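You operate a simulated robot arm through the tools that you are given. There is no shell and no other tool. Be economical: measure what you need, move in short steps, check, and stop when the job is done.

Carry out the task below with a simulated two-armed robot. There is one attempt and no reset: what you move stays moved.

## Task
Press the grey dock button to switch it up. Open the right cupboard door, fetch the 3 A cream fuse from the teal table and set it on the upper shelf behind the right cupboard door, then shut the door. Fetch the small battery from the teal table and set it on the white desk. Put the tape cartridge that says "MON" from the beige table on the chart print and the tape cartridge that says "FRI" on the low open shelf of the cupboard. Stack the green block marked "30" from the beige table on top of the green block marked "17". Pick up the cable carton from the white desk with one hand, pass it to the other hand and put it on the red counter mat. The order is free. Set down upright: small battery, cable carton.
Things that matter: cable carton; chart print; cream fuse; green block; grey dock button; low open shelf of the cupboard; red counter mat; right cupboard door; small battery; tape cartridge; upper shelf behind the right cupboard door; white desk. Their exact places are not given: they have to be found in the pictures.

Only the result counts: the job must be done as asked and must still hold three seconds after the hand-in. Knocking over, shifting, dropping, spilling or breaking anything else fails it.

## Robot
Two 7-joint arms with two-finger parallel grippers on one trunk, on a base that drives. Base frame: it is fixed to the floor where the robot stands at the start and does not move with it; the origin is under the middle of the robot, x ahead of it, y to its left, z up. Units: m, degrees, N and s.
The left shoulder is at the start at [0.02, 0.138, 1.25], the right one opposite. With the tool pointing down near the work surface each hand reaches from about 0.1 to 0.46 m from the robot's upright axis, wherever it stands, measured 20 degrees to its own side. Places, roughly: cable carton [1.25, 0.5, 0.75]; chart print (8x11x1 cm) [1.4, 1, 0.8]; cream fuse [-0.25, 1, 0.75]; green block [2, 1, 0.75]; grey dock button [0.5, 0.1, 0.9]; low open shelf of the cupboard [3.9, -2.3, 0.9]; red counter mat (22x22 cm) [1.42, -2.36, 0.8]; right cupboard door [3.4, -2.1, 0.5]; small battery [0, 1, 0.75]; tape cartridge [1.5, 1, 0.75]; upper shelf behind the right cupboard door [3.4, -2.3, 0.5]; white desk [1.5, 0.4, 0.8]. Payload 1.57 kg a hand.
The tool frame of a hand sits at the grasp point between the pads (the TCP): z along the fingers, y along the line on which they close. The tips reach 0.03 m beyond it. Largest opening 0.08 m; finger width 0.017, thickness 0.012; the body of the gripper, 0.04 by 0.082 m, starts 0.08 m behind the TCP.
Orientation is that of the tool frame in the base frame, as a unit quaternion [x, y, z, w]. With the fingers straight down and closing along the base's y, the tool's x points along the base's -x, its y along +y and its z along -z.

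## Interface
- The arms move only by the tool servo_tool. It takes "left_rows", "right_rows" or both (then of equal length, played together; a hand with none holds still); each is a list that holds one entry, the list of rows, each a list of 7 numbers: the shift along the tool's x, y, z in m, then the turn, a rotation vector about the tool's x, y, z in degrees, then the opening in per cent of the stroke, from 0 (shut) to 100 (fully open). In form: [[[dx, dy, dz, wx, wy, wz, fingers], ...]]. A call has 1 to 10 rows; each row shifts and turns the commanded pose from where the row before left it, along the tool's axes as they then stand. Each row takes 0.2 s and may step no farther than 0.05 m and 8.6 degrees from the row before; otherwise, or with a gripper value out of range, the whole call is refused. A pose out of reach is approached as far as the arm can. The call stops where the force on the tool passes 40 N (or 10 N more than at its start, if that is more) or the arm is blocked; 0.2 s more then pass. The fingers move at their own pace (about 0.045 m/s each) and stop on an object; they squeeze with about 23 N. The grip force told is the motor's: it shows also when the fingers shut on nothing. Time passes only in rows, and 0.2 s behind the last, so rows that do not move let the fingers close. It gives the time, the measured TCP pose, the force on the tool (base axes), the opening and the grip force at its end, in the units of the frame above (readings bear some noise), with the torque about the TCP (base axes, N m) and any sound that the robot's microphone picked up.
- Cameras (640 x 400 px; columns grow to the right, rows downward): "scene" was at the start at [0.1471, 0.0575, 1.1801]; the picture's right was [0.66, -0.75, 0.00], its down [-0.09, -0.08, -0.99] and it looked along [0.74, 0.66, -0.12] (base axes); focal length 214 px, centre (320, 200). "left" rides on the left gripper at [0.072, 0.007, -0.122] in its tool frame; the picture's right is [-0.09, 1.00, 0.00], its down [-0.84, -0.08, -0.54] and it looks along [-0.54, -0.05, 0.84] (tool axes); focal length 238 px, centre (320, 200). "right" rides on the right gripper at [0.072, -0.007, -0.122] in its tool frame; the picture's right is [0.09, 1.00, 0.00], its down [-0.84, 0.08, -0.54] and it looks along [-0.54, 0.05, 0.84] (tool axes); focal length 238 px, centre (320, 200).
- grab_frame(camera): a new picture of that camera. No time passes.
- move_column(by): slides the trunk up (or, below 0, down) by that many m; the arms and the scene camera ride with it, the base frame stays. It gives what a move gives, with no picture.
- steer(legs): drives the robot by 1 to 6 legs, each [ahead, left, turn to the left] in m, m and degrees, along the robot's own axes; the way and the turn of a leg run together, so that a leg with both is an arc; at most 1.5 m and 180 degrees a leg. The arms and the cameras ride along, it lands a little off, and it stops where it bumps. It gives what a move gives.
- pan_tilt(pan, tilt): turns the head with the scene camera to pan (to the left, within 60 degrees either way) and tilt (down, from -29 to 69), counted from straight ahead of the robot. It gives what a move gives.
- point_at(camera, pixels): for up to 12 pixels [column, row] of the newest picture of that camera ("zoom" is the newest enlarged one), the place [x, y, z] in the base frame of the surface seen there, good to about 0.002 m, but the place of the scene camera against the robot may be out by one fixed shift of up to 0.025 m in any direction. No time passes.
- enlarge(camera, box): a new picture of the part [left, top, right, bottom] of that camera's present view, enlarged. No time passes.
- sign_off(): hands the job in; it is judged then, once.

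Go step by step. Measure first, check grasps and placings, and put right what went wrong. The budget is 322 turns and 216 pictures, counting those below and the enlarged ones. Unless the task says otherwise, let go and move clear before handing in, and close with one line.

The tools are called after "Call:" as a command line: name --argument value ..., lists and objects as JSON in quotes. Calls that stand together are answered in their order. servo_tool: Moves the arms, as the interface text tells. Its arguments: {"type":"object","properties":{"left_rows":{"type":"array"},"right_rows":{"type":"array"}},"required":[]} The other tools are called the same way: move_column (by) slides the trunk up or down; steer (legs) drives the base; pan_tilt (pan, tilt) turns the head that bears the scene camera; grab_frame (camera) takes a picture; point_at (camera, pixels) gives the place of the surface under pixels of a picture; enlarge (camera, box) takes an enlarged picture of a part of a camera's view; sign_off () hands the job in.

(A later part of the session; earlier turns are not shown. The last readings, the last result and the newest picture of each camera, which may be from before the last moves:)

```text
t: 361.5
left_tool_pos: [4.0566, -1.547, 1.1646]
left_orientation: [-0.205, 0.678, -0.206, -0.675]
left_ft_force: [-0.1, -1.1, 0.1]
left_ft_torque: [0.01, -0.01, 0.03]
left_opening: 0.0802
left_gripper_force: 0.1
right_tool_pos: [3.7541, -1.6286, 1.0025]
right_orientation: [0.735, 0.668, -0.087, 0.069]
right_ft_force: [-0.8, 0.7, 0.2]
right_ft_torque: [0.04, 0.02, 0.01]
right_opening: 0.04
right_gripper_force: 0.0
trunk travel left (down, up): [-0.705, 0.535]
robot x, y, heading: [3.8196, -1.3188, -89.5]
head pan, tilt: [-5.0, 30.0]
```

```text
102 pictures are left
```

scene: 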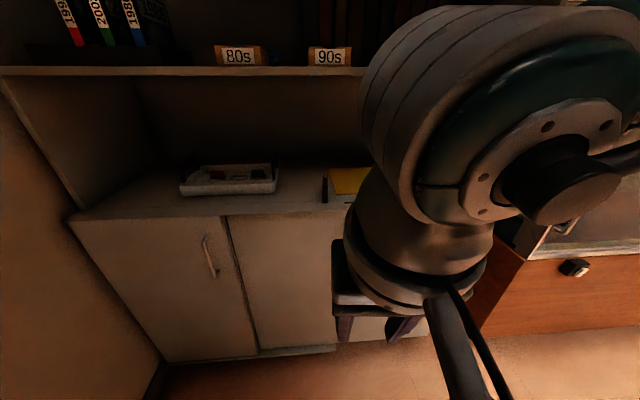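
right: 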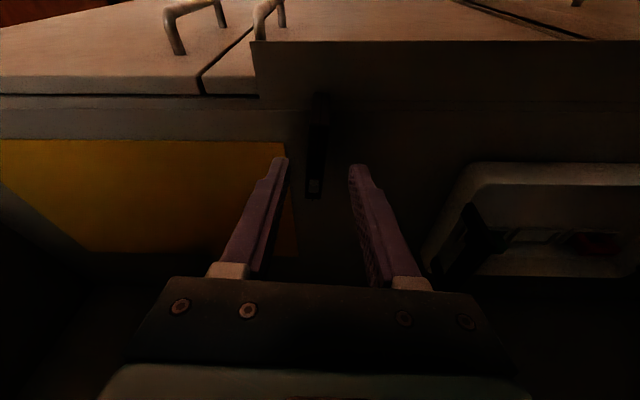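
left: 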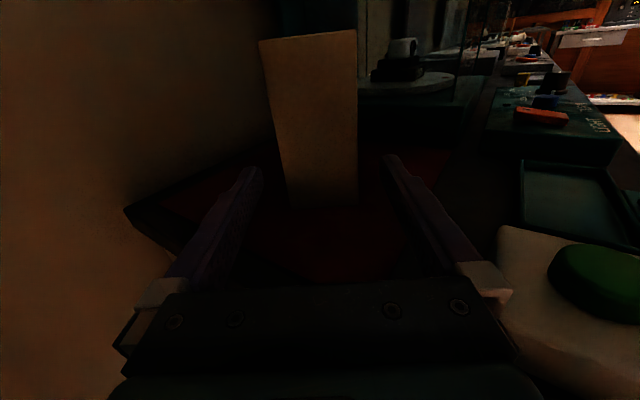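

FRI stands at (325,188). Now the door: its handle is a vertical bar at about (3.60, −2.02), z 0.69–0.81. I pitch the right tool to horizontal, pointing ahead.

Call:
servo_tool --right_rows '[[[0, 0, 0.01, 0, -8.5, 0, 40], [0, 0, 0.01, 0, -8.5, 0, 40], [0, 0, 0.01, 0, -8.5, 0, 40], [0, 0, 0.015, 0, -8.5, 0, 40], [0, 0, 0.015, 0, -8.5, 0, 40], [0, 0, 0.02, 0, -8.5, 0, 40], [0, 0, 0.02, 0, -8.5, 0, 40], [0, 0, 0.02, 0, -8.5, 0, 40], [0, 0, 0.02, 0, -8.5, 0, 40]]]'

Call:
grab_frame --camera "scene"

```text
t: 363.7
left_tool_pos: [4.057, -1.5464, 1.1649]
left_orientation: [-0.203, 0.679, -0.205, -0.675]
left_ft_force: [0.0, -0.1, 0.1]
left_ft_torque: [-0.03, 0.0, 0.03]
left_opening: 0.0801
left_gripper_force: 0.1
right_tool_pos: [3.7988, -1.7448, 1.0652]
right_orientation: [-0.542, -0.466, 0.549, -0.433]
right_ft_force: [-0.4, -0.5, -0.3]
right_ft_torque: [0.0, 0.0, 0.02]
right_opening: 0.0321
right_gripper_force: 0.0
right hand out of reach, approached as far as the arm can: row 6, 7, 8, 9
trunk travel left (down, up): [-0.705, 0.535]
robot x, y, heading: [3.8228, -1.3196, -89.4]
head pan, tilt: [-5.0, 30.0]
stopped in row 9 (right hand): the arm was blocked; the commanded pose is now the measured one
```

```text
101 pictures are left
```

scene: 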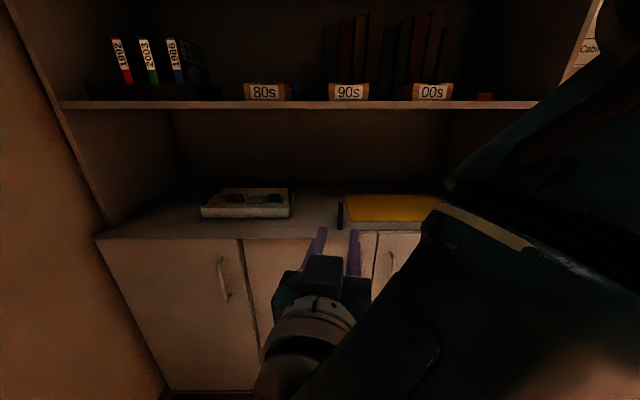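

The tool is level, pointing ahead. I lower the trunk to the handle's height and line up with it.

Call:
move_column --by -0.31

Call:
steer --legs '[[0.1, -0.2, 0]]'

Call:
grab_frame --camera "right"

Call:
pan_tilt --pan 0 --tilt 30

Call:
grab_frame --camera "scene"

```text
t: 366.8
left_tool_pos: [4.0562, -1.5464, 0.8536]
left_orientation: [-0.204, 0.678, -0.205, -0.676]
left_ft_force: [-0.3, -1.1, 0.1]
left_ft_torque: [-0.05, 0.0, 0.0]
left_opening: 0.0799
left_gripper_force: 0.1
right_tool_pos: [3.7993, -1.7455, 0.7577]
right_orientation: [-0.543, -0.465, 0.548, -0.434]
right_ft_force: [-0.3, 0.2, 0.0]
right_ft_torque: [0.02, 0.06, 0.02]
right_opening: 0.0321
right_gripper_force: 0.1
trunk travel left (down, up): [-0.395, 0.845]
robot x, y, heading: [3.8218, -1.3218, -89.5]
head pan, tilt: [-5.0, 30.0]
```

```text
t: 368.5
left_tool_pos: [3.8561, -1.648, 0.8555]
left_orientation: [-0.204, 0.678, -0.206, -0.675]
left_ft_force: [0.2, 0.4, 0.8]
left_ft_torque: [-0.02, -0.02, -0.02]
left_opening: 0.0801
left_gripper_force: 0.0
right_tool_pos: [3.6008, -1.8485, 0.7565]
right_orientation: [-0.543, -0.465, 0.548, -0.434]
right_ft_force: [-0.4, -1.1, 0.6]
right_ft_torque: [-0.04, 0.02, 0.03]
right_opening: 0.0321
right_gripper_force: 0.1
trunk travel left (down, up): [-0.395, 0.845]
robot x, y, heading: [3.6204, -1.4229, -89.8]
head pan, tilt: [-5.0, 30.0]
```

```text
100 pictures are left
```

right: 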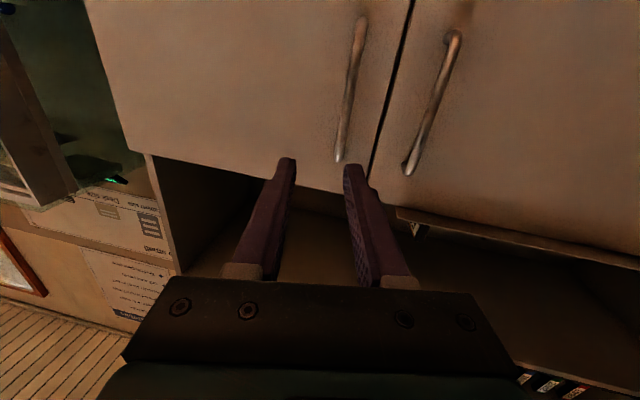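

```text
t: 369.2
left_tool_pos: [3.8576, -1.6473, 0.8541]
left_orientation: [-0.204, 0.678, -0.206, -0.675]
left_ft_force: [-0.7, 0.7, 0.0]
left_ft_torque: [0.0, -0.04, -0.01]
left_opening: 0.0803
left_gripper_force: 0.0
right_tool_pos: [3.5988, -1.8487, 0.7572]
right_orientation: [-0.543, -0.463, 0.549, -0.434]
right_ft_force: [0.4, 0.1, -0.7]
right_ft_torque: [-0.03, 0.0, -0.01]
right_opening: 0.0319
right_gripper_force: 0.0
trunk travel left (down, up): [-0.395, 0.845]
robot x, y, heading: [3.6209, -1.4218, -89.2]
head pan, tilt: [0.0, 30.0]
```

```text
99 pictures are left
```

scene: 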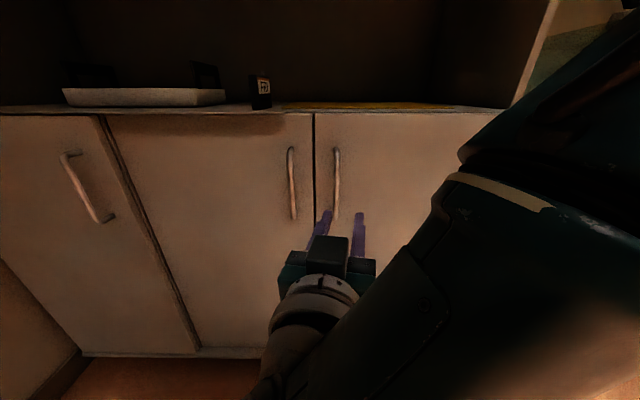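

I measure both handle ends and door edges with the right wrist camera.

Call:
point_at --camera "right" --pixels '[[361, 25], [350, 90], [339, 155], [452, 40], [410, 165], [385, 100], [200, 100], [372, 175], [320, 190], [300, 120]]'

```text
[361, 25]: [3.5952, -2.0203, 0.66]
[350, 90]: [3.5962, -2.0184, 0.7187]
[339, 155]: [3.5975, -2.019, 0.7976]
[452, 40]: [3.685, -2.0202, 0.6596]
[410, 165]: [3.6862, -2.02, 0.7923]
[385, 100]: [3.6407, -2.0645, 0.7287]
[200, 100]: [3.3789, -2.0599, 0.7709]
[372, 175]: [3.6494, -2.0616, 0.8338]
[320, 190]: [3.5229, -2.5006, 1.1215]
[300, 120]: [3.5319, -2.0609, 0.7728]
```

The handle bar is at x 3.596, y −2.02, z 0.66–0.80. I lower 3 cm and drive ahead 16 cm so the fingers straddle it.

Call:
move_column --by -0.03

Call:
steer --legs '[[0.16, 0, 0]]'

Call:
grab_frame --camera "right"

```text
t: 369.9
left_tool_pos: [3.8593, -1.6483, 0.8256]
left_orientation: [-0.205, 0.678, -0.207, -0.675]
left_ft_force: [-0.7, 0.8, 0.4]
left_ft_torque: [0.02, -0.03, 0.01]
left_opening: 0.0801
left_gripper_force: 0.1
right_tool_pos: [3.6001, -1.8478, 0.7271]
right_orientation: [-0.543, -0.464, 0.549, -0.435]
right_ft_force: [-0.1, -0.7, -0.1]
right_ft_torque: [0.01, -0.01, 0.01]
right_opening: 0.0321
right_gripper_force: 0.0
trunk travel left (down, up): [-0.365, 0.875]
robot x, y, heading: [3.6187, -1.4211, -89.6]
head pan, tilt: [0.0, 30.0]
```

```text
t: 371.4
left_tool_pos: [3.8612, -1.8093, 0.8258]
left_orientation: [-0.205, 0.678, -0.207, -0.674]
left_ft_force: [-0.2, 0.3, -1.1]
left_ft_torque: [0.0, -0.02, -0.03]
left_opening: 0.0798
left_gripper_force: 0.0
right_tool_pos: [3.6025, -2.0094, 0.7274]
right_orientation: [-0.543, -0.464, 0.549, -0.434]
right_ft_force: [0.0, -0.8, 1.0]
right_ft_torque: [-0.01, 0.01, 0.0]
right_opening: 0.032
right_gripper_force: 0.1
trunk travel left (down, up): [-0.365, 0.875]
robot x, y, heading: [3.625, -1.584, -89.2]
head pan, tilt: [0.0, 30.0]
```

```text
98 pictures are left
```

right: 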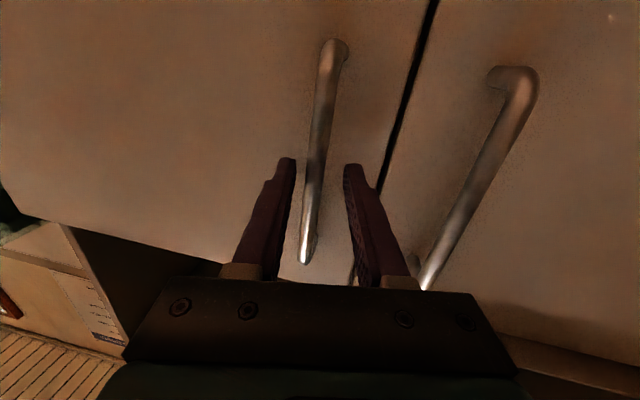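

The bar is between the fingers; I close on it.

Call:
servo_tool --right_rows '[[[0, 0, 0, 0, 0, 0, 20], [0, 0, 0, 0, 0, 0, 0], [0, 0, 0, 0, 0, 0, 0], [0, 0, 0, 0, 0, 0, 0]]]'

Call:
servo_tool --right_rows '[[[0, 0, -0.01, 0, 0, 0, 0], [0, -0.001, -0.015, 0, 0, 0, 0], [0, -0.001, -0.015, 0, 0, 0, 0], [0, -0.002, -0.015, 0, 0, 0, 0]]]'

```text
t: 372.4
left_tool_pos: [3.8585, -1.8079, 0.8253]
left_orientation: [-0.205, 0.678, -0.206, -0.675]
left_ft_force: [-0.6, -0.3, 0.0]
left_ft_torque: [-0.03, -0.04, -0.02]
left_opening: 0.08
left_gripper_force: 0.0
right_tool_pos: [3.5992, -2.0097, 0.7272]
right_orientation: [-0.543, -0.465, 0.549, -0.433]
right_ft_force: [-8.6, 1.0, -3.3]
right_ft_torque: [-0.62, -0.4, -0.21]
right_opening: 0.012
right_gripper_force: 29.4
trunk travel left (down, up): [-0.365, 0.875]
robot x, y, heading: [3.6242, -1.5819, -89.2]
head pan, tilt: [0.0, 30.0]
```

```text
t: 373.4
left_tool_pos: [3.8677, -1.8088, 0.8261]
left_orientation: [-0.206, 0.68, -0.208, -0.673]
left_ft_force: [0.1, 0.0, -0.1]
left_ft_torque: [0.03, 0.03, -0.01]
left_opening: 0.08
left_gripper_force: 0.0
right_tool_pos: [3.5943, -1.9728, 0.7256]
right_orientation: [-0.551, -0.45, 0.564, -0.419]
right_ft_force: [26.0, 4.4, 4.3]
right_ft_torque: [0.53, -0.72, 0.41]
right_opening: 0.0123
right_gripper_force: 29.6
right hand out of reach, approached as far as the arm can: row 4
trunk travel left (down, up): [-0.365, 0.875]
robot x, y, heading: [3.6277, -1.5868, -89.5]
head pan, tilt: [0.0, 30.0]
```

The door moves (3.7 cm, ~5°). I continue pulling by backing the base gently along the arc.

Call:
steer --legs '[[-0.06, -0.008, 0]]'

Call:
grab_frame --camera "right"

```text
t: 374.3
left_tool_pos: [3.8531, -1.7487, 0.8237]
left_orientation: [-0.206, 0.678, -0.207, -0.675]
left_ft_force: [-0.4, 0.4, 0.6]
left_ft_torque: [0.02, 0.02, 0.03]
left_opening: 0.08
left_gripper_force: 0.1
right_tool_pos: [3.577, -1.9144, 0.7283]
right_orientation: [-0.549, -0.451, 0.568, -0.415]
right_ft_force: [-2.8, 0.0, 8.6]
right_ft_torque: [-0.04, -0.52, 0.14]
right_opening: 0.0124
right_gripper_force: 29.5
trunk travel left (down, up): [-0.365, 0.875]
robot x, y, heading: [3.6151, -1.5216, -89.2]
head pan, tilt: [0.0, 30.0]
```

```text
97 pictures are left
```

right: 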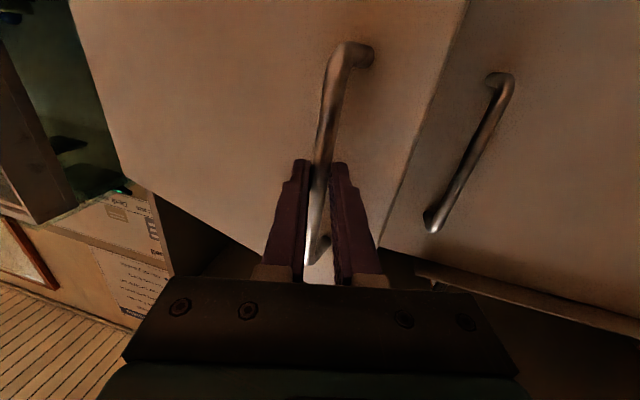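

Works well: door at ~15°. I now swing the base around the hinge by 20° so the grip keeps its angle to the door.

Call:
steer --legs '[[-0.074, -0.093, 10], [-0.074, -0.093, 10]]'

Call:
grab_frame --camera "right"

```text
t: 376.4
left_tool_pos: [3.7042, -1.5487, 0.8251]
left_orientation: [-0.319, 0.632, -0.321, -0.63]
left_ft_force: [-0.4, 1.2, -0.8]
left_ft_torque: [-0.01, -0.01, 0.0]
left_opening: 0.0801
left_gripper_force: 0.2
right_tool_pos: [3.5006, -1.7968, 0.726]
right_orientation: [0.464, 0.538, -0.489, 0.506]
right_ft_force: [-9.9, -8.6, 1.5]
right_ft_torque: [0.31, -0.49, -0.05]
right_opening: 0.0123
right_gripper_force: 28.8
trunk travel left (down, up): [-0.365, 0.875]
robot x, y, heading: [3.4085, -1.4137, -69.5]
head pan, tilt: [0.0, 30.0]
```

```text
96 pictures are left
```

right: 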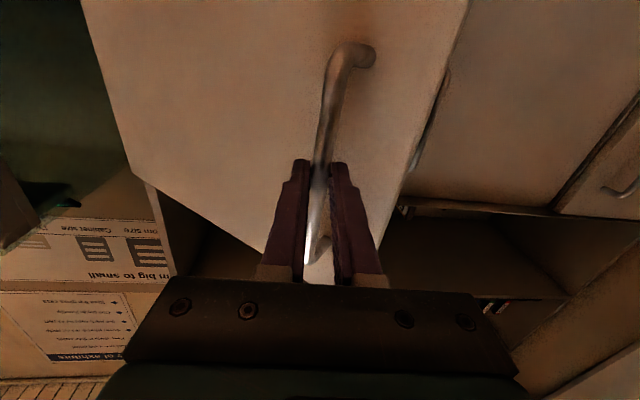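

Smooth. I continue 30° more.

Call:
steer --legs '[[-0.074, -0.093, 10], [-0.074, -0.093, 10], [-0.074, -0.093, 10]]'

```text
t: 379.3
left_tool_pos: [3.3817, -1.3716, 0.8248]
left_orientation: [0.469, -0.528, 0.471, 0.529]
left_ft_force: [-0.2, 0.1, -0.7]
left_ft_torque: [0.0, -0.01, -0.01]
left_opening: 0.08
left_gripper_force: 0.1
right_tool_pos: [3.3272, -1.691, 0.7286]
right_orientation: [0.309, 0.638, -0.347, 0.614]
right_ft_force: [-9.7, -30.6, 7.1]
right_ft_torque: [0.47, -0.37, -0.44]
right_opening: 0.0126
right_gripper_force: 29.5
trunk travel left (down, up): [-0.365, 0.875]
robot x, y, heading: [3.0642, -1.3996, -39.6]
head pan, tilt: [0.0, 30.0]
```

Force is growing toward the hinge; I refit the hinge at about (3.23, −2.04) and correct the arc for the last part.

Call:
steer --legs '[[-0.062, -0.103, 10], [-0.068, -0.094, 10]]'

Call:
grab_frame --camera "right"

Call:
grab_frame --camera "scene"

```text
t: 381.4
left_tool_pos: [3.1425, -1.3609, 0.8264]
left_orientation: [0.556, -0.438, 0.557, 0.434]
left_ft_force: [-0.5, -0.6, 0.5]
left_ft_torque: [0.03, -0.04, -0.01]
left_opening: 0.0803
left_gripper_force: 0.0
right_tool_pos: [3.2026, -1.6795, 0.7267]
right_orientation: [0.195, 0.682, -0.232, 0.666]
right_ft_force: [0.5, 0.4, 18.2]
right_ft_torque: [0.35, -0.47, 0.08]
right_opening: 0.0123
right_gripper_force: 29.4
trunk travel left (down, up): [-0.365, 0.875]
robot x, y, heading: [2.8482, -1.5045, -19.5]
head pan, tilt: [0.0, 30.0]
```

```text
95 pictures are left
```

right: 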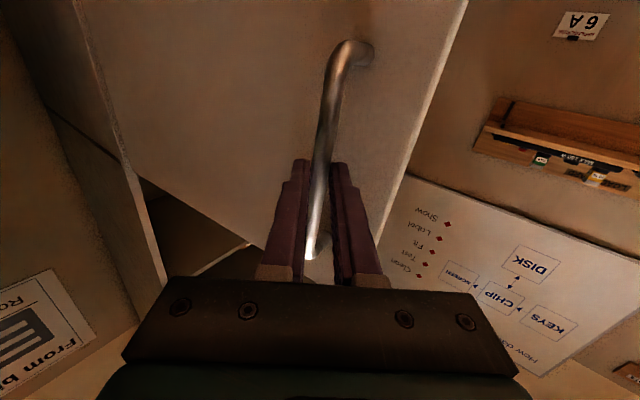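

```text
94 pictures are left
```

scene: 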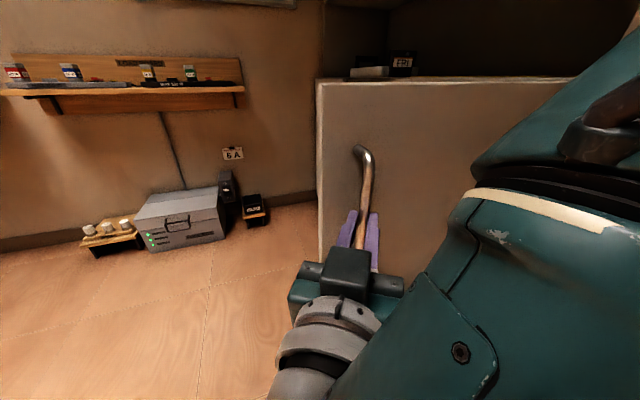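

The door is about 85° open. I swing 10° more, then release and back straight off.

Call:
steer --legs '[[-0.0665, -0.0944, 10]]'

Call:
servo_tool --right_rows '[[[0, 0, 0, 0, 0, 0, 60], [0, 0, 0, 0, 0, 0, 100], [0, 0, 0, 0, 0, 0, 100], [0, 0, 0, 0, 0, 0, 100]]]'

Call:
steer --legs '[[-0.15, 0, 0], [-0.4, 0.4, 0]]'

Call:
pan_tilt --pan -25 --tilt 25

Call:
grab_frame --camera "scene"

```text
t: 382.6
left_tool_pos: [3.0244, -1.3864, 0.8261]
left_orientation: [0.592, -0.389, 0.591, 0.385]
left_ft_force: [0.7, 0.0, -0.1]
left_ft_torque: [-0.01, -0.01, 0.03]
left_opening: 0.0799
left_gripper_force: 0.1
right_tool_pos: [3.1386, -1.6892, 0.7258]
right_orientation: [0.137, 0.696, -0.173, 0.683]
right_ft_force: [-1.1, 8.1, 11.8]
right_ft_torque: [0.52, -0.08, 0.25]
right_opening: 0.0123
right_gripper_force: 29.6
trunk travel left (down, up): [-0.365, 0.875]
robot x, y, heading: [2.7561, -1.5822, -9.5]
head pan, tilt: [0.0, 30.0]
```

```text
t: 383.6
left_tool_pos: [3.024, -1.387, 0.8253]
left_orientation: [0.592, -0.389, 0.591, 0.386]
left_ft_force: [0.1, -0.9, -0.4]
left_ft_torque: [0.01, -0.03, 0.03]
left_opening: 0.0798
left_gripper_force: 0.1
right_tool_pos: [3.1386, -1.6909, 0.7277]
right_orientation: [0.136, 0.696, -0.173, 0.684]
right_ft_force: [-1.0, 0.2, 0.1]
right_ft_torque: [0.01, -0.01, 0.0]
right_opening: 0.0797
right_gripper_force: 0.2
trunk travel left (down, up): [-0.365, 0.875]
robot x, y, heading: [2.7591, -1.5785, -9.6]
head pan, tilt: [0.0, 30.0]
```

```text
t: 387.8
left_tool_pos: [2.552, -0.8933, 0.8244]
left_orientation: [0.591, -0.391, 0.59, 0.388]
left_ft_force: [-0.3, 0.3, 0.3]
left_ft_torque: [0.0, 0.01, 0.02]
left_opening: 0.0798
left_gripper_force: 0.0
right_tool_pos: [2.6637, -1.1976, 0.7267]
right_orientation: [0.139, 0.695, -0.177, 0.683]
right_ft_force: [0.4, -0.3, -0.4]
right_ft_torque: [0.02, 0.0, 0.03]
right_opening: 0.0801
right_gripper_force: 0.0
trunk travel left (down, up): [-0.365, 0.875]
robot x, y, heading: [2.286, -1.0855, -9.9]
head pan, tilt: [0.0, 30.0]
```

```text
t: 388.7
left_tool_pos: [2.5525, -0.8937, 0.8242]
left_orientation: [0.59, -0.392, 0.589, 0.388]
left_ft_force: [-1.0, -0.7, -0.6]
left_ft_torque: [0.02, 0.0, -0.02]
left_opening: 0.0804
left_gripper_force: 0.1
right_tool_pos: [2.6645, -1.2009, 0.7265]
right_orientation: [0.14, 0.695, -0.179, 0.683]
right_ft_force: [0.5, -0.1, 0.1]
right_ft_torque: [0.01, -0.02, -0.01]
right_opening: 0.0801
right_gripper_force: 0.1
trunk travel left (down, up): [-0.365, 0.875]
robot x, y, heading: [2.2833, -1.0852, -9.7]
head pan, tilt: [-25.0, 25.0]
```

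```text
93 pictures are left
```

scene: 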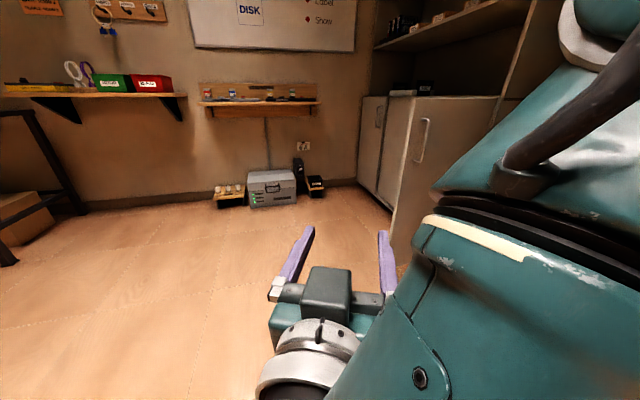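

The door stays open. I go in front of the opening to measure the inner shelf.

Call:
steer --legs '[[1.15, 0.3, 0], [0, 0, -80]]'

Call:
pan_tilt --pan 0 --tilt 20

Call:
grab_frame --camera "scene"

```text
t: 398.1
left_tool_pos: [3.7021, -1.2153, 0.8253]
left_orientation: [-0.202, 0.679, -0.203, -0.676]
left_ft_force: [0.5, 0.4, -0.2]
left_ft_torque: [-0.02, 0.03, -0.03]
left_opening: 0.0798
left_gripper_force: 0.2
right_tool_pos: [3.4223, -1.3784, 0.7273]
right_orientation: [-0.553, -0.443, 0.574, -0.41]
right_ft_force: [1.3, -0.4, -0.3]
right_ft_torque: [0.0, 0.0, -0.02]
right_opening: 0.0799
right_gripper_force: 0.1
trunk travel left (down, up): [-0.365, 0.875]
robot x, y, heading: [3.4688, -0.9852, -89.7]
head pan, tilt: [-25.0, 25.0]
```

```text
t: 399.0
left_tool_pos: [3.7026, -1.2159, 0.8261]
left_orientation: [-0.201, 0.679, -0.203, -0.676]
left_ft_force: [0.0, 0.0, -0.3]
left_ft_torque: [0.01, 0.01, 0.02]
left_opening: 0.0802
left_gripper_force: 0.1
right_tool_pos: [3.4228, -1.3767, 0.728]
right_orientation: [-0.553, -0.444, 0.574, -0.41]
right_ft_force: [-0.4, 0.0, -0.5]
right_ft_torque: [0.0, 0.0, 0.0]
right_opening: 0.0803
right_gripper_force: 0.1
trunk travel left (down, up): [-0.365, 0.875]
robot x, y, heading: [3.4682, -0.9847, -90.0]
head pan, tilt: [0.0, 20.0]
```

```text
92 pictures are left
```

scene: 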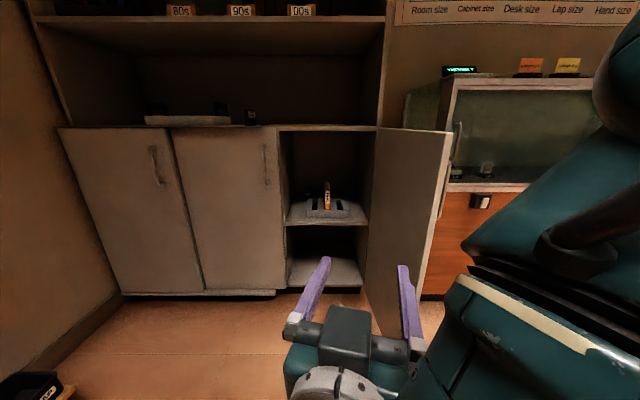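

Inside there is an upper shelf with a grey holder. I zoom and measure.

Call:
enlarge --camera "scene" --box '[265, 115, 395, 300]'

Call:
point_at --camera "scene" --pixels '[[300, 210], [355, 210], [327, 215], [327, 190], [290, 222], [365, 222], [300, 205], [340, 265], [290, 150], [365, 150], [330, 133], [440, 200]]'

```text
2.16 times, centred on (330, 208) of scene
```

zoom: 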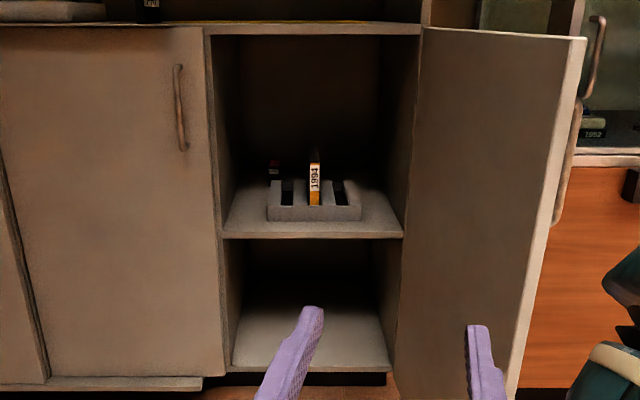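

```text
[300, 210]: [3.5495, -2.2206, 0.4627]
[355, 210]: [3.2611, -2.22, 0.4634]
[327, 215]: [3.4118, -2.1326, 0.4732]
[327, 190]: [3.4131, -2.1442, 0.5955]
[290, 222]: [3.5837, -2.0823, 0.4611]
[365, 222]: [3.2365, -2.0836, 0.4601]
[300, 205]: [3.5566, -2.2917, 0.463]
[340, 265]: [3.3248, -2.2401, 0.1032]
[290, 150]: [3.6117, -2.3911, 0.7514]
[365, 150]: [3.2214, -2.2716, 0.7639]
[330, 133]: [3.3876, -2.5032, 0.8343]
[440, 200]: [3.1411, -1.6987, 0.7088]
```

Upper shelf z≈0.463, free strip left of the holder at x≈3.57. Now I fetch the fuse: raise the trunk and drive round to the teal table's far side.

Call:
move_column --by 0.4

Call:
steer --legs '[[0, -0.5, 0], [-1.5, 0, 0], [-1.5, 0, 0], [0, -1.5, 0], [0, -1.4, 0]]'

Call:
pan_tilt --pan -10 --tilt 35

Call:
grab_frame --camera "scene"

```text
t: 402.9
left_tool_pos: [3.7018, -1.2147, 1.2259]
left_orientation: [-0.201, 0.679, -0.204, -0.676]
left_ft_force: [0.9, 0.8, 0.7]
left_ft_torque: [-0.02, -0.02, 0.0]
left_opening: 0.0801
left_gripper_force: 0.0
right_tool_pos: [3.4219, -1.3778, 1.1271]
right_orientation: [-0.553, -0.443, 0.574, -0.41]
right_ft_force: [0.2, 0.1, -0.3]
right_ft_torque: [0.01, 0.01, 0.0]
right_opening: 0.0801
right_gripper_force: 0.1
trunk travel left (down, up): [-0.765, 0.475]
robot x, y, heading: [3.4659, -0.9839, -89.7]
head pan, tilt: [0.0, 20.0]
```

```text
t: 433.4
left_tool_pos: [0.3046, 1.8247, 1.2253]
left_orientation: [-0.188, 0.683, -0.19, -0.68]
left_ft_force: [-0.7, 0.3, 0.8]
left_ft_torque: [0.03, 0.01, 0.01]
left_opening: 0.0799
left_gripper_force: 0.1
right_tool_pos: [0.0183, 1.6741, 1.1276]
right_orientation: [-0.562, -0.432, 0.581, -0.399]
right_ft_force: [-0.2, 0.1, 0.6]
right_ft_torque: [0.01, 0.01, 0.02]
right_opening: 0.0798
right_gripper_force: 0.1
trunk travel left (down, up): [-0.765, 0.475]
robot x, y, heading: [0.081, 2.0668, -92.2]
head pan, tilt: [0.0, 20.0]
```

```text
t: 434.2
left_tool_pos: [0.3056, 1.8257, 1.2259]
left_orientation: [-0.189, 0.682, -0.19, -0.68]
left_ft_force: [0.7, 0.5, 0.3]
left_ft_torque: [-0.01, 0.01, 0.0]
left_opening: 0.0801
left_gripper_force: 0.0
right_tool_pos: [0.0146, 1.6729, 1.1252]
right_orientation: [-0.562, -0.433, 0.584, -0.395]
right_ft_force: [0.3, -0.5, 0.2]
right_ft_torque: [0.03, -0.01, 0.01]
right_opening: 0.0799
right_gripper_force: 0.1
trunk travel left (down, up): [-0.765, 0.475]
robot x, y, heading: [0.0802, 2.065, -92.2]
head pan, tilt: [-10.0, 35.0]
```

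```text
90 pictures are left
```

scene: 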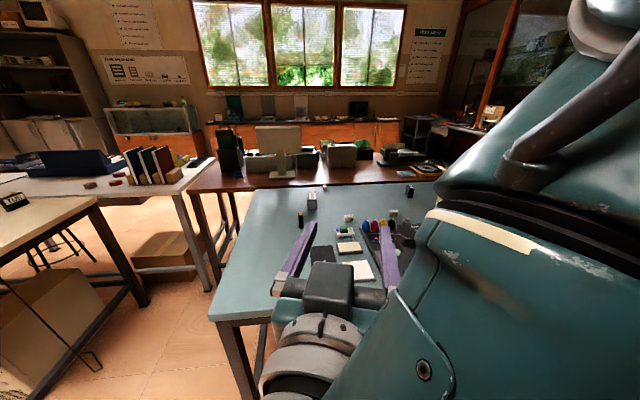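

The teal table is ahead; I zoom on the small items.

Call:
enlarge --camera "scene" --box '[280, 175, 430, 275]'

Call:
point_at --camera "zoom" --pixels '[[95, 170], [140, 105], [300, 175], [485, 155], [550, 60], [110, 190], [60, 300]]'

```text
4.00 times, centred on (355, 225) of scene
```

zoom: 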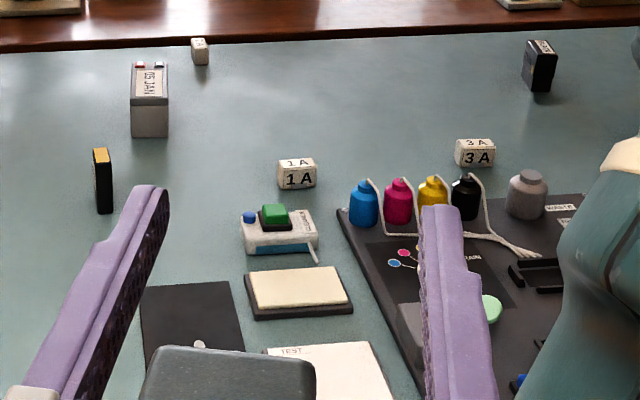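

```text
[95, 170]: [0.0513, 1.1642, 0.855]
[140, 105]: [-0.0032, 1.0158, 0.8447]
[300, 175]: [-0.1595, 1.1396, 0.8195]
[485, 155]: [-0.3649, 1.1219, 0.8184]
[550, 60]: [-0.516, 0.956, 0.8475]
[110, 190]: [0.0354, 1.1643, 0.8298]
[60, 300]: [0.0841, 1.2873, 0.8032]
```

The "3 A" fuse is at zoom (475,152). I look closer at the two battery-like items.

Call:
enlarge --camera "scene" --box '[295, 185, 335, 232]'

Call:
enlarge --camera "scene" --box '[375, 180, 425, 225]'

```text
8.51 times, centred on (315, 208) of scene
```

zoom: 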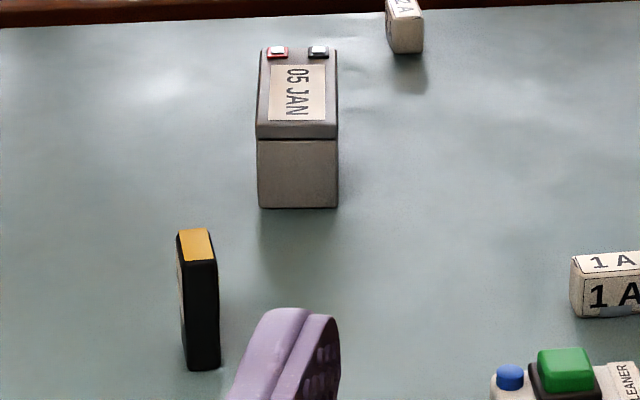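

```text
8.89 times, centred on (400, 202) of scene
```

zoom: 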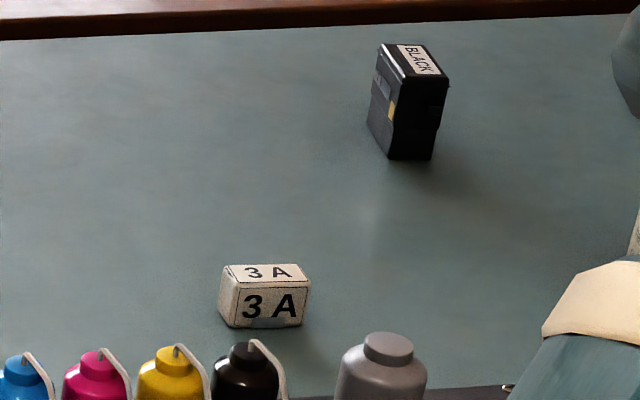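

The grey "05 JAN" box with terminals is the small battery, at ≈(0.02, 1.02); the "3 A" fuse at ≈(−0.34, 1.126). I pitch the right tool back down.

Call:
servo_tool --right_rows '[[[0, 0, -0.01, 0, 8.5, 0, 100], [0, 0, -0.01, 0, 8.5, 0, 100], [0, 0, -0.01, 0, 8.5, 0, 100], [0, 0, -0.01, 0, 8.5, 0, 100], [0, 0, 0, 0, 8.5, 0, 100], [0, 0, 0, 0, 8.5, 0, 100], [0, 0, 0, 0, 8.5, 0, 100], [0, 0, 0, 0, 8.5, 0, 100], [0, 0, 0, 0, 8.5, 0, 100], [0, 0, 0, 0, 8.5, 0, 100]]]'

```text
t: 436.4
left_tool_pos: [0.304, 1.8255, 1.2269]
left_orientation: [-0.188, 0.683, -0.19, -0.68]
left_ft_force: [-0.1, 0.4, 0.7]
left_ft_torque: [0.04, 0.0, -0.01]
left_opening: 0.0801
left_gripper_force: 0.1
right_tool_pos: [0.0301, 1.709, 1.1362]
right_orientation: [0.807, 0.588, -0.048, 0.002]
right_ft_force: [-0.1, 0.2, -0.1]
right_ft_torque: [-0.03, -0.01, -0.01]
right_opening: 0.0799
right_gripper_force: 0.2
trunk travel left (down, up): [-0.765, 0.475]
robot x, y, heading: [0.0827, 2.0662, -91.9]
head pan, tilt: [-10.0, 35.0]
```

Call:
steer --legs '[[0.58, 0, 1.9]]'

Call:
grab_frame --camera "right"

```text
t: 439.7
left_tool_pos: [0.3056, 1.2586, 1.2254]
left_orientation: [-0.202, 0.679, -0.204, -0.676]
left_ft_force: [-1.3, -0.1, 0.5]
left_ft_torque: [0.0, -0.02, 0.02]
left_opening: 0.0798
left_gripper_force: 0.1
right_tool_pos: [0.0359, 1.1337, 1.1358]
right_orientation: [0.795, 0.605, -0.049, 0.003]
right_ft_force: [0.1, -0.3, 0.1]
right_ft_torque: [0.0, 0.0, 0.01]
right_opening: 0.08
right_gripper_force: 0.2
trunk travel left (down, up): [-0.765, 0.475]
robot x, y, heading: [0.0689, 1.4851, -89.4]
head pan, tilt: [-10.0, 35.0]
```

```text
86 pictures are left
```

right: 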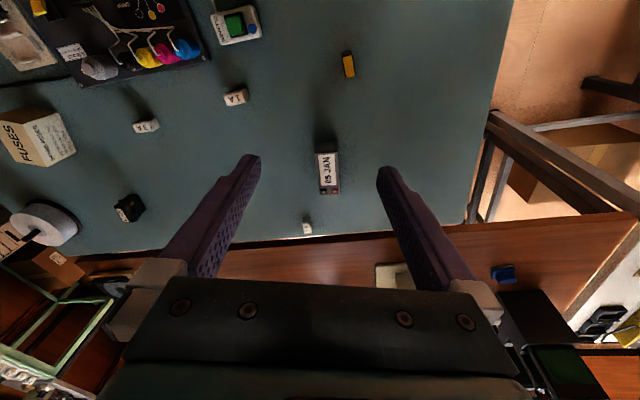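

Call:
enlarge --camera "right" --box '[290, 125, 370, 205]'

Call:
point_at --camera "right" --pixels '[[316, 154], [337, 153], [339, 192], [321, 194], [327, 172], [146, 126], [138, 122], [156, 124]]'

```text
5.00 times, centred on (330, 165) of right
```

zoom: 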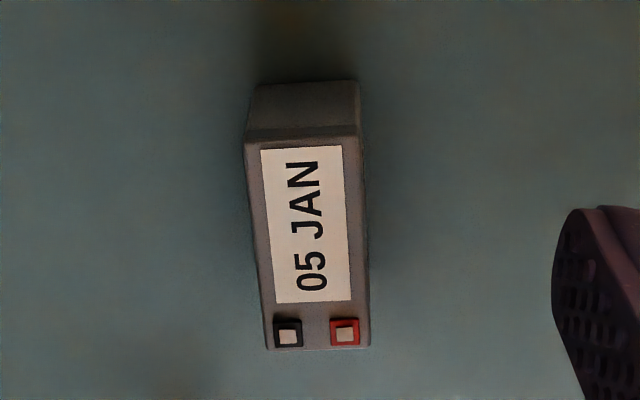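

```text
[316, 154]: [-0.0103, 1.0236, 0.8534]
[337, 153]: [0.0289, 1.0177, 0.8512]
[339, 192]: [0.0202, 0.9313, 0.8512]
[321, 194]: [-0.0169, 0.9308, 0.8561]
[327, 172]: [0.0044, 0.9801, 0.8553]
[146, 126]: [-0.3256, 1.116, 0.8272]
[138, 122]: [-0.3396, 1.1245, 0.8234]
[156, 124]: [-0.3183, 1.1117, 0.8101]
```

The battery's top is centred at (0.006, 0.976), 4 cm wide in x, 9 cm long, top z 0.853, yaw 85°. I move closer and lower.

Call:
steer --legs '[[0.1, 0, -0.6]]'

Call:
move_column --by -0.14

Call:
servo_tool --right_rows '[[[0, 0, 0, 0, 0, -5, 100], [0, 0, 0, -4.2, 3.7, -4, 100], [-0.03, -0.012, 0, 0, 0, 0, 100], [-0.03, -0.013, 0, 0, 0, 0, 100], [0, 0, 0.03, 0, 0, 0, 100], [0, 0, 0, 0, 0, 0, 100]]]'

Call:
grab_frame --camera "right"

```text
t: 440.8
left_tool_pos: [0.3013, 1.1558, 1.2266]
left_orientation: [-0.198, 0.681, -0.2, -0.676]
left_ft_force: [0.7, -0.1, -0.1]
left_ft_torque: [0.01, -0.01, 0.01]
left_opening: 0.0794
left_gripper_force: 0.0
right_tool_pos: [0.0313, 1.0346, 1.1366]
right_orientation: [0.798, 0.6, -0.05, 0.002]
right_ft_force: [0.1, -1.1, -0.4]
right_ft_torque: [0.0, 0.01, 0.01]
right_opening: 0.0798
right_gripper_force: 0.1
trunk travel left (down, up): [-0.765, 0.475]
robot x, y, heading: [0.0716, 1.3836, -90.5]
head pan, tilt: [-10.0, 35.0]
```

```text
t: 442.5
left_tool_pos: [0.3026, 1.1555, 1.0855]
left_orientation: [-0.198, 0.681, -0.2, -0.676]
left_ft_force: [0.1, 0.3, 0.0]
left_ft_torque: [0.0, 0.02, 0.01]
left_opening: 0.0801
left_gripper_force: 0.1
right_tool_pos: [0.0326, 1.0334, 0.9963]
right_orientation: [0.798, 0.601, -0.049, 0.002]
right_ft_force: [0.4, 0.1, 0.2]
right_ft_torque: [0.05, 0.01, 0.0]
right_opening: 0.08
right_gripper_force: 0.0
trunk travel left (down, up): [-0.625, 0.615]
robot x, y, heading: [0.0664, 1.3907, -90.5]
head pan, tilt: [-10.0, 35.0]
```

```text
t: 443.9
left_tool_pos: [0.3035, 1.156, 1.0846]
left_orientation: [-0.198, 0.681, -0.2, -0.676]
left_ft_force: [-0.1, -0.3, 0.2]
left_ft_torque: [0.01, 0.01, 0.01]
left_opening: 0.08
left_gripper_force: 0.1
right_tool_pos: [-0.0007, 0.9764, 0.9633]
right_orientation: [0.749, 0.662, -0.002, 0.006]
right_ft_force: [-0.2, -0.6, -0.8]
right_ft_torque: [0.02, 0.01, 0.0]
right_opening: 0.0798
right_gripper_force: 0.1
trunk travel left (down, up): [-0.625, 0.615]
robot x, y, heading: [0.0734, 1.3885, -90.4]
head pan, tilt: [-10.0, 35.0]
```

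```text
84 pictures are left
```

right: 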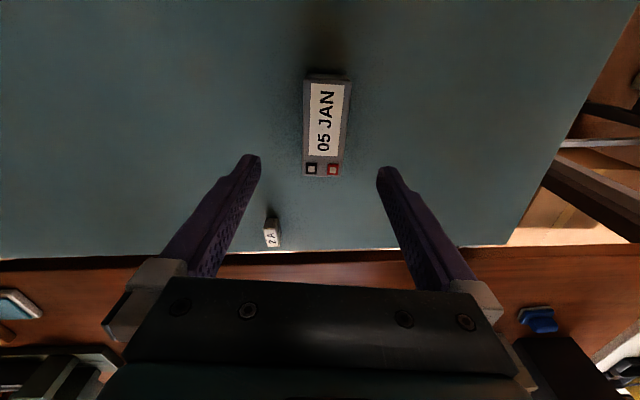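

Call:
servo_tool --right_rows '[[[0, 0.007, 0.03, 0, 0, 0, 100], [0, 0, 0.03, 0, 0, 0, 100], [0, 0, 0.03, 0, 0, 0, 100], [0, 0, 0.03, 0, 0, 0, 100], [0, 0, 0, 0, 0, 0, 50], [0, 0, 0, 0, 0, 0, 0], [0, 0, 0, 0, 0, 0, 0], [0, 0, 0, 0, 0, 0, 0]]]'

Call:
grab_frame --camera "right"

```text
t: 445.7
left_tool_pos: [0.3018, 1.1558, 1.085]
left_orientation: [-0.198, 0.68, -0.199, -0.677]
left_ft_force: [0.2, 0.0, 0.1]
left_ft_torque: [-0.02, 0.03, -0.02]
left_opening: 0.08
left_gripper_force: 0.1
right_tool_pos: [0.006, 0.9765, 0.8467]
right_orientation: [0.749, 0.662, -0.001, 0.006]
right_ft_force: [-0.5, 0.6, 0.2]
right_ft_torque: [0.05, 0.09, 0.02]
right_opening: 0.0441
right_gripper_force: 22.9
trunk travel left (down, up): [-0.625, 0.615]
robot x, y, heading: [0.0714, 1.3822, -90.4]
head pan, tilt: [-10.0, 35.0]
```

```text
83 pictures are left
```

right: 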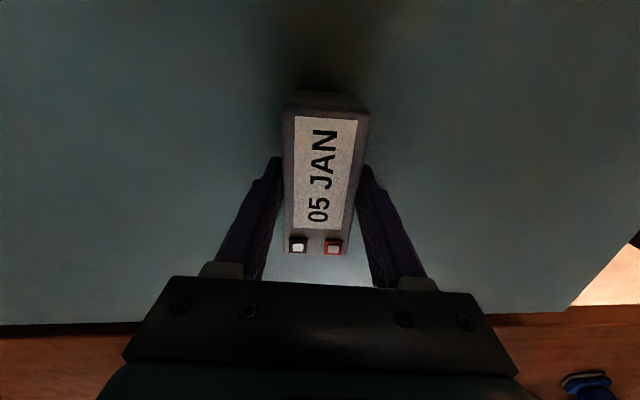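

Battery gripped. I lift and drive into the bay behind the white desk.

Call:
servo_tool --right_rows '[[[0, 0, -0.03, 0, 0, 0, 0], [0, 0, -0.04, 0, 0, 0, 0], [0, 0, -0.04, 0, 0, 0, 0], [0, 0, -0.04, 0, 0, 0, 0]]]'

Call:
move_column --by 0.1

Call:
steer --legs '[[-0.6, 0, 0], [0, 0.7, 0.5], [0.75, 0, 0]]'

Call:
pan_tilt --pan 0 --tilt 40

Call:
grab_frame --camera "scene"

```text
t: 446.7
left_tool_pos: [0.3022, 1.1572, 1.0855]
left_orientation: [-0.198, 0.68, -0.199, -0.677]
left_ft_force: [0.1, -0.5, -0.1]
left_ft_torque: [0.01, -0.01, 0.01]
left_opening: 0.0801
left_gripper_force: 0.1
right_tool_pos: [0.0051, 0.9745, 0.9963]
right_orientation: [0.749, 0.662, -0.001, 0.005]
right_ft_force: [-0.3, 0.6, -5.2]
right_ft_torque: [0.0, -0.02, 0.0]
right_opening: 0.0439
right_gripper_force: 22.9
trunk travel left (down, up): [-0.625, 0.615]
robot x, y, heading: [0.0707, 1.3898, -90.4]
head pan, tilt: [-10.0, 35.0]
```

```text
t: 448.0
left_tool_pos: [0.302, 1.1568, 1.1848]
left_orientation: [-0.198, 0.681, -0.199, -0.677]
left_ft_force: [0.2, 0.3, -0.2]
left_ft_torque: [0.0, -0.01, 0.02]
left_opening: 0.0801
left_gripper_force: 0.1
right_tool_pos: [0.0064, 0.9748, 1.0962]
right_orientation: [0.749, 0.663, -0.001, 0.006]
right_ft_force: [-0.4, -0.1, -6.2]
right_ft_torque: [0.01, 0.04, 0.0]
right_opening: 0.0441
right_gripper_force: 23.3
trunk travel left (down, up): [-0.725, 0.515]
robot x, y, heading: [0.0728, 1.3843, -90.3]
head pan, tilt: [-10.0, 35.0]
```

```text
t: 458.5
left_tool_pos: [1.0129, 0.9994, 1.1846]
left_orientation: [-0.197, 0.681, -0.198, -0.677]
left_ft_force: [-0.2, 0.1, 0.1]
left_ft_torque: [0.02, -0.03, -0.01]
left_opening: 0.0799
left_gripper_force: 0.0
right_tool_pos: [0.7147, 0.8202, 1.0961]
right_orientation: [0.75, 0.661, -0.001, 0.005]
right_ft_force: [1.2, 0.4, -5.8]
right_ft_torque: [0.0, -0.01, -0.02]
right_opening: 0.0436
right_gripper_force: 22.7
trunk travel left (down, up): [-0.725, 0.515]
robot x, y, heading: [0.7815, 1.2327, -90.5]
head pan, tilt: [-10.0, 35.0]
```

```text
t: 459.2
left_tool_pos: [1.0131, 1.0002, 1.1842]
left_orientation: [-0.197, 0.681, -0.198, -0.677]
left_ft_force: [0.4, -0.4, -0.9]
left_ft_torque: [0.02, 0.01, 0.01]
left_opening: 0.0801
left_gripper_force: 0.0
right_tool_pos: [0.7144, 0.8204, 1.0962]
right_orientation: [0.751, 0.66, -0.001, 0.006]
right_ft_force: [0.1, -0.4, -6.0]
right_ft_torque: [0.01, 0.01, 0.0]
right_opening: 0.0438
right_gripper_force: 22.9
trunk travel left (down, up): [-0.725, 0.515]
robot x, y, heading: [0.7812, 1.2334, -90.6]
head pan, tilt: [0.0, 40.0]
```

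```text
82 pictures are left
```

scene: 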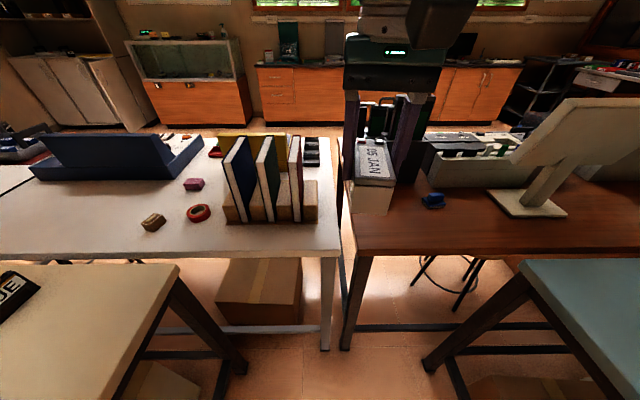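

A free area is left of the eraser on the white desk; I measure spots.

Call:
point_at --camera "scene" --pixels '[[260, 240], [152, 222], [198, 212], [110, 215], [110, 240], [230, 222], [316, 222], [330, 230], [335, 165], [170, 270], [150, 255], [300, 228]]'

```text
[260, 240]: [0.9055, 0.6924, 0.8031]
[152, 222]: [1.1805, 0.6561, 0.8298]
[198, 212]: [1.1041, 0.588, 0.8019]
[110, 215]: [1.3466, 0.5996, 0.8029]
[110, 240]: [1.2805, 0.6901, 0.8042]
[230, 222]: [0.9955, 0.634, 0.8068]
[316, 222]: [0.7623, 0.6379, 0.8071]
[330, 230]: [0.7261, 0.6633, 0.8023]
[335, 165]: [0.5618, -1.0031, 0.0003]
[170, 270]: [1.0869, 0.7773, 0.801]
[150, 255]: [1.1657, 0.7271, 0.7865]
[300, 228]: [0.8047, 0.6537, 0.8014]
```

I choose the spot (1.08, 0.668), between binders and eraser, with the battery's long side along x. I turn it 86° and drive into place.

Call:
servo_tool --right_rows '[[[0, 0, 0, 0, 0, 8.6, 0], [0, 0, 0, 0, 0, 8.6, 0], [0, 0, 0, 0, 0, 8.6, 0], [0, 0, 0, 0, 0, 8.6, 0], [0, 0, 0, 0, 0, 8.6, 0], [0, 0, 0, 0, 0, 8.6, 0], [0, 0, 0, 0, 0, 8.6, 0], [0, 0, 0, 0, 0, 8.6, 0], [0, 0, 0, 0, 0, 8.6, 0], [0, 0, 0, 0, 0, 7, 0]]]'

Call:
steer --legs '[[0, 0.27, 0.5], [0.11, 0, 0]]'

Call:
grab_frame --camera "right"

```text
t: 461.4
left_tool_pos: [1.0123, 0.9997, 1.1841]
left_orientation: [-0.195, 0.681, -0.196, -0.678]
left_ft_force: [-0.2, -0.4, 0.2]
left_ft_torque: [0.01, 0.0, 0.0]
left_opening: 0.0801
left_gripper_force: 0.0
right_tool_pos: [0.7154, 0.8198, 1.096]
right_orientation: [1.0, -0.017, 0.004, 0.005]
right_ft_force: [-0.5, 0.1, -5.9]
right_ft_torque: [-0.01, 0.0, -0.01]
right_opening: 0.0437
right_gripper_force: 23.1
trunk travel left (down, up): [-0.725, 0.515]
robot x, y, heading: [0.7795, 1.2356, -90.5]
head pan, tilt: [0.0, 40.0]
```

```text
t: 464.1
left_tool_pos: [1.2852, 0.8918, 1.1846]
left_orientation: [-0.201, 0.68, -0.202, -0.676]
left_ft_force: [-0.2, 0.4, 0.1]
left_ft_torque: [-0.03, 0.0, -0.01]
left_opening: 0.0799
left_gripper_force: 0.0
right_tool_pos: [0.9893, 0.7085, 1.096]
right_orientation: [1.0, -0.011, 0.004, 0.005]
right_ft_force: [-0.4, 0.3, -5.6]
right_ft_torque: [-0.01, 0.0, 0.02]
right_opening: 0.0437
right_gripper_force: 22.6
trunk travel left (down, up): [-0.725, 0.515]
robot x, y, heading: [1.0531, 1.1198, -89.9]
head pan, tilt: [0.0, 40.0]
```

```text
81 pictures are left
```

right: 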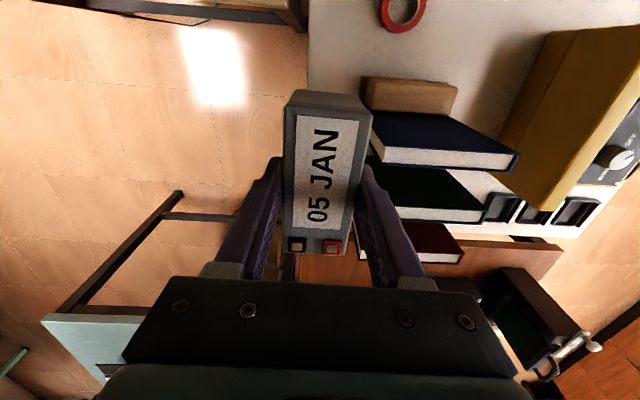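

Call:
point_at --camera "right" --pixels '[[312, 30], [312, 75], [385, 15], [420, 12], [365, 92], [455, 95], [345, 60], [460, 60], [280, 20]]'

```text
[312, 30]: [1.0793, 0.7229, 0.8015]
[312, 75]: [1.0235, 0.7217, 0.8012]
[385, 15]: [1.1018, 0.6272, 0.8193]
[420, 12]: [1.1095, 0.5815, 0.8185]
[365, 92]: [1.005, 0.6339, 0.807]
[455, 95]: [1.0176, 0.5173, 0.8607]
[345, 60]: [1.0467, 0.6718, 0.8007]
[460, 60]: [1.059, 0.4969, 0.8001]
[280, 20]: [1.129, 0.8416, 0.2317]
```

Spot confirmed: desk edge y 0.722, binder block ends x 1.018, tape y ≤ 0.627. I move in and lower.

Call:
steer --legs '[[0.045, 0, 0]]'

Call:
servo_tool --right_rows '[[[0.03, 0, 0, 0, 0, 0, 0], [0.03, 0, 0, 0, 0, 0, 0], [0.026, 0, 0, 0, 0, 0, 0], [0, 0, 0, 0, 0, 0, 0]]]'

Call:
move_column --by -0.12

Call:
grab_frame --camera "right"

```text
t: 465.1
left_tool_pos: [1.2855, 0.8468, 1.1847]
left_orientation: [-0.2, 0.68, -0.201, -0.677]
left_ft_force: [-0.7, 0.2, -0.1]
left_ft_torque: [-0.06, 0.0, 0.0]
left_opening: 0.0799
left_gripper_force: 0.1
right_tool_pos: [0.9888, 0.6646, 1.0957]
right_orientation: [1.0, -0.009, 0.004, 0.004]
right_ft_force: [0.4, -0.8, -5.9]
right_ft_torque: [0.0, 0.01, 0.02]
right_opening: 0.0438
right_gripper_force: 22.9
trunk travel left (down, up): [-0.725, 0.515]
robot x, y, heading: [1.0516, 1.0803, -89.8]
head pan, tilt: [0.0, 40.0]
```

```text
t: 466.1
left_tool_pos: [1.2847, 0.8475, 1.1854]
left_orientation: [-0.201, 0.68, -0.201, -0.676]
left_ft_force: [-0.5, -0.1, 0.3]
left_ft_torque: [-0.01, 0.0, -0.01]
left_opening: 0.0802
left_gripper_force: 0.0
right_tool_pos: [1.0764, 0.6618, 1.0954]
right_orientation: [1.0, -0.009, 0.004, 0.005]
right_ft_force: [0.4, 0.1, -5.8]
right_ft_torque: [0.01, 0.02, -0.01]
right_opening: 0.0437
right_gripper_force: 23.0
trunk travel left (down, up): [-0.725, 0.515]
robot x, y, heading: [1.0543, 1.076, -90.1]
head pan, tilt: [0.0, 40.0]
```

```text
t: 467.6
left_tool_pos: [1.2864, 0.8474, 1.0645]
left_orientation: [-0.201, 0.679, -0.201, -0.677]
left_ft_force: [0.2, -0.1, -0.4]
left_ft_torque: [0.01, 0.01, 0.02]
left_opening: 0.0801
left_gripper_force: 0.0
right_tool_pos: [1.0753, 0.662, 0.976]
right_orientation: [1.0, -0.01, 0.003, 0.004]
right_ft_force: [1.0, 0.2, -5.3]
right_ft_torque: [0.01, -0.02, -0.01]
right_opening: 0.0435
right_gripper_force: 23.4
trunk travel left (down, up): [-0.605, 0.635]
robot x, y, heading: [1.0529, 1.0792, -89.8]
head pan, tilt: [0.0, 40.0]
```

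```text
80 pictures are left
```

right: 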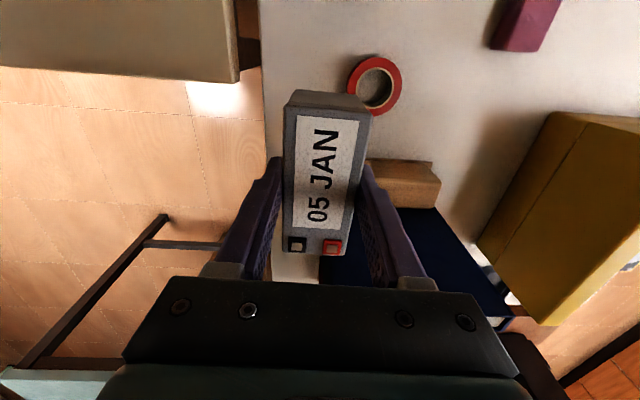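

Call:
point_at --camera "right" --pixels '[[350, 85], [375, 60], [378, 112], [400, 85], [360, 105], [380, 160], [430, 170], [280, 80]]'

```text
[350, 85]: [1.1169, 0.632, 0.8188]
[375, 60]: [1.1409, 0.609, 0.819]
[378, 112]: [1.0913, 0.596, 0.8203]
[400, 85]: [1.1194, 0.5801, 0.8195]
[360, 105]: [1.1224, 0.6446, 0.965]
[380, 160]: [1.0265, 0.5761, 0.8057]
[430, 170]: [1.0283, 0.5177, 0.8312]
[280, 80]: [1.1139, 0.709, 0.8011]
```

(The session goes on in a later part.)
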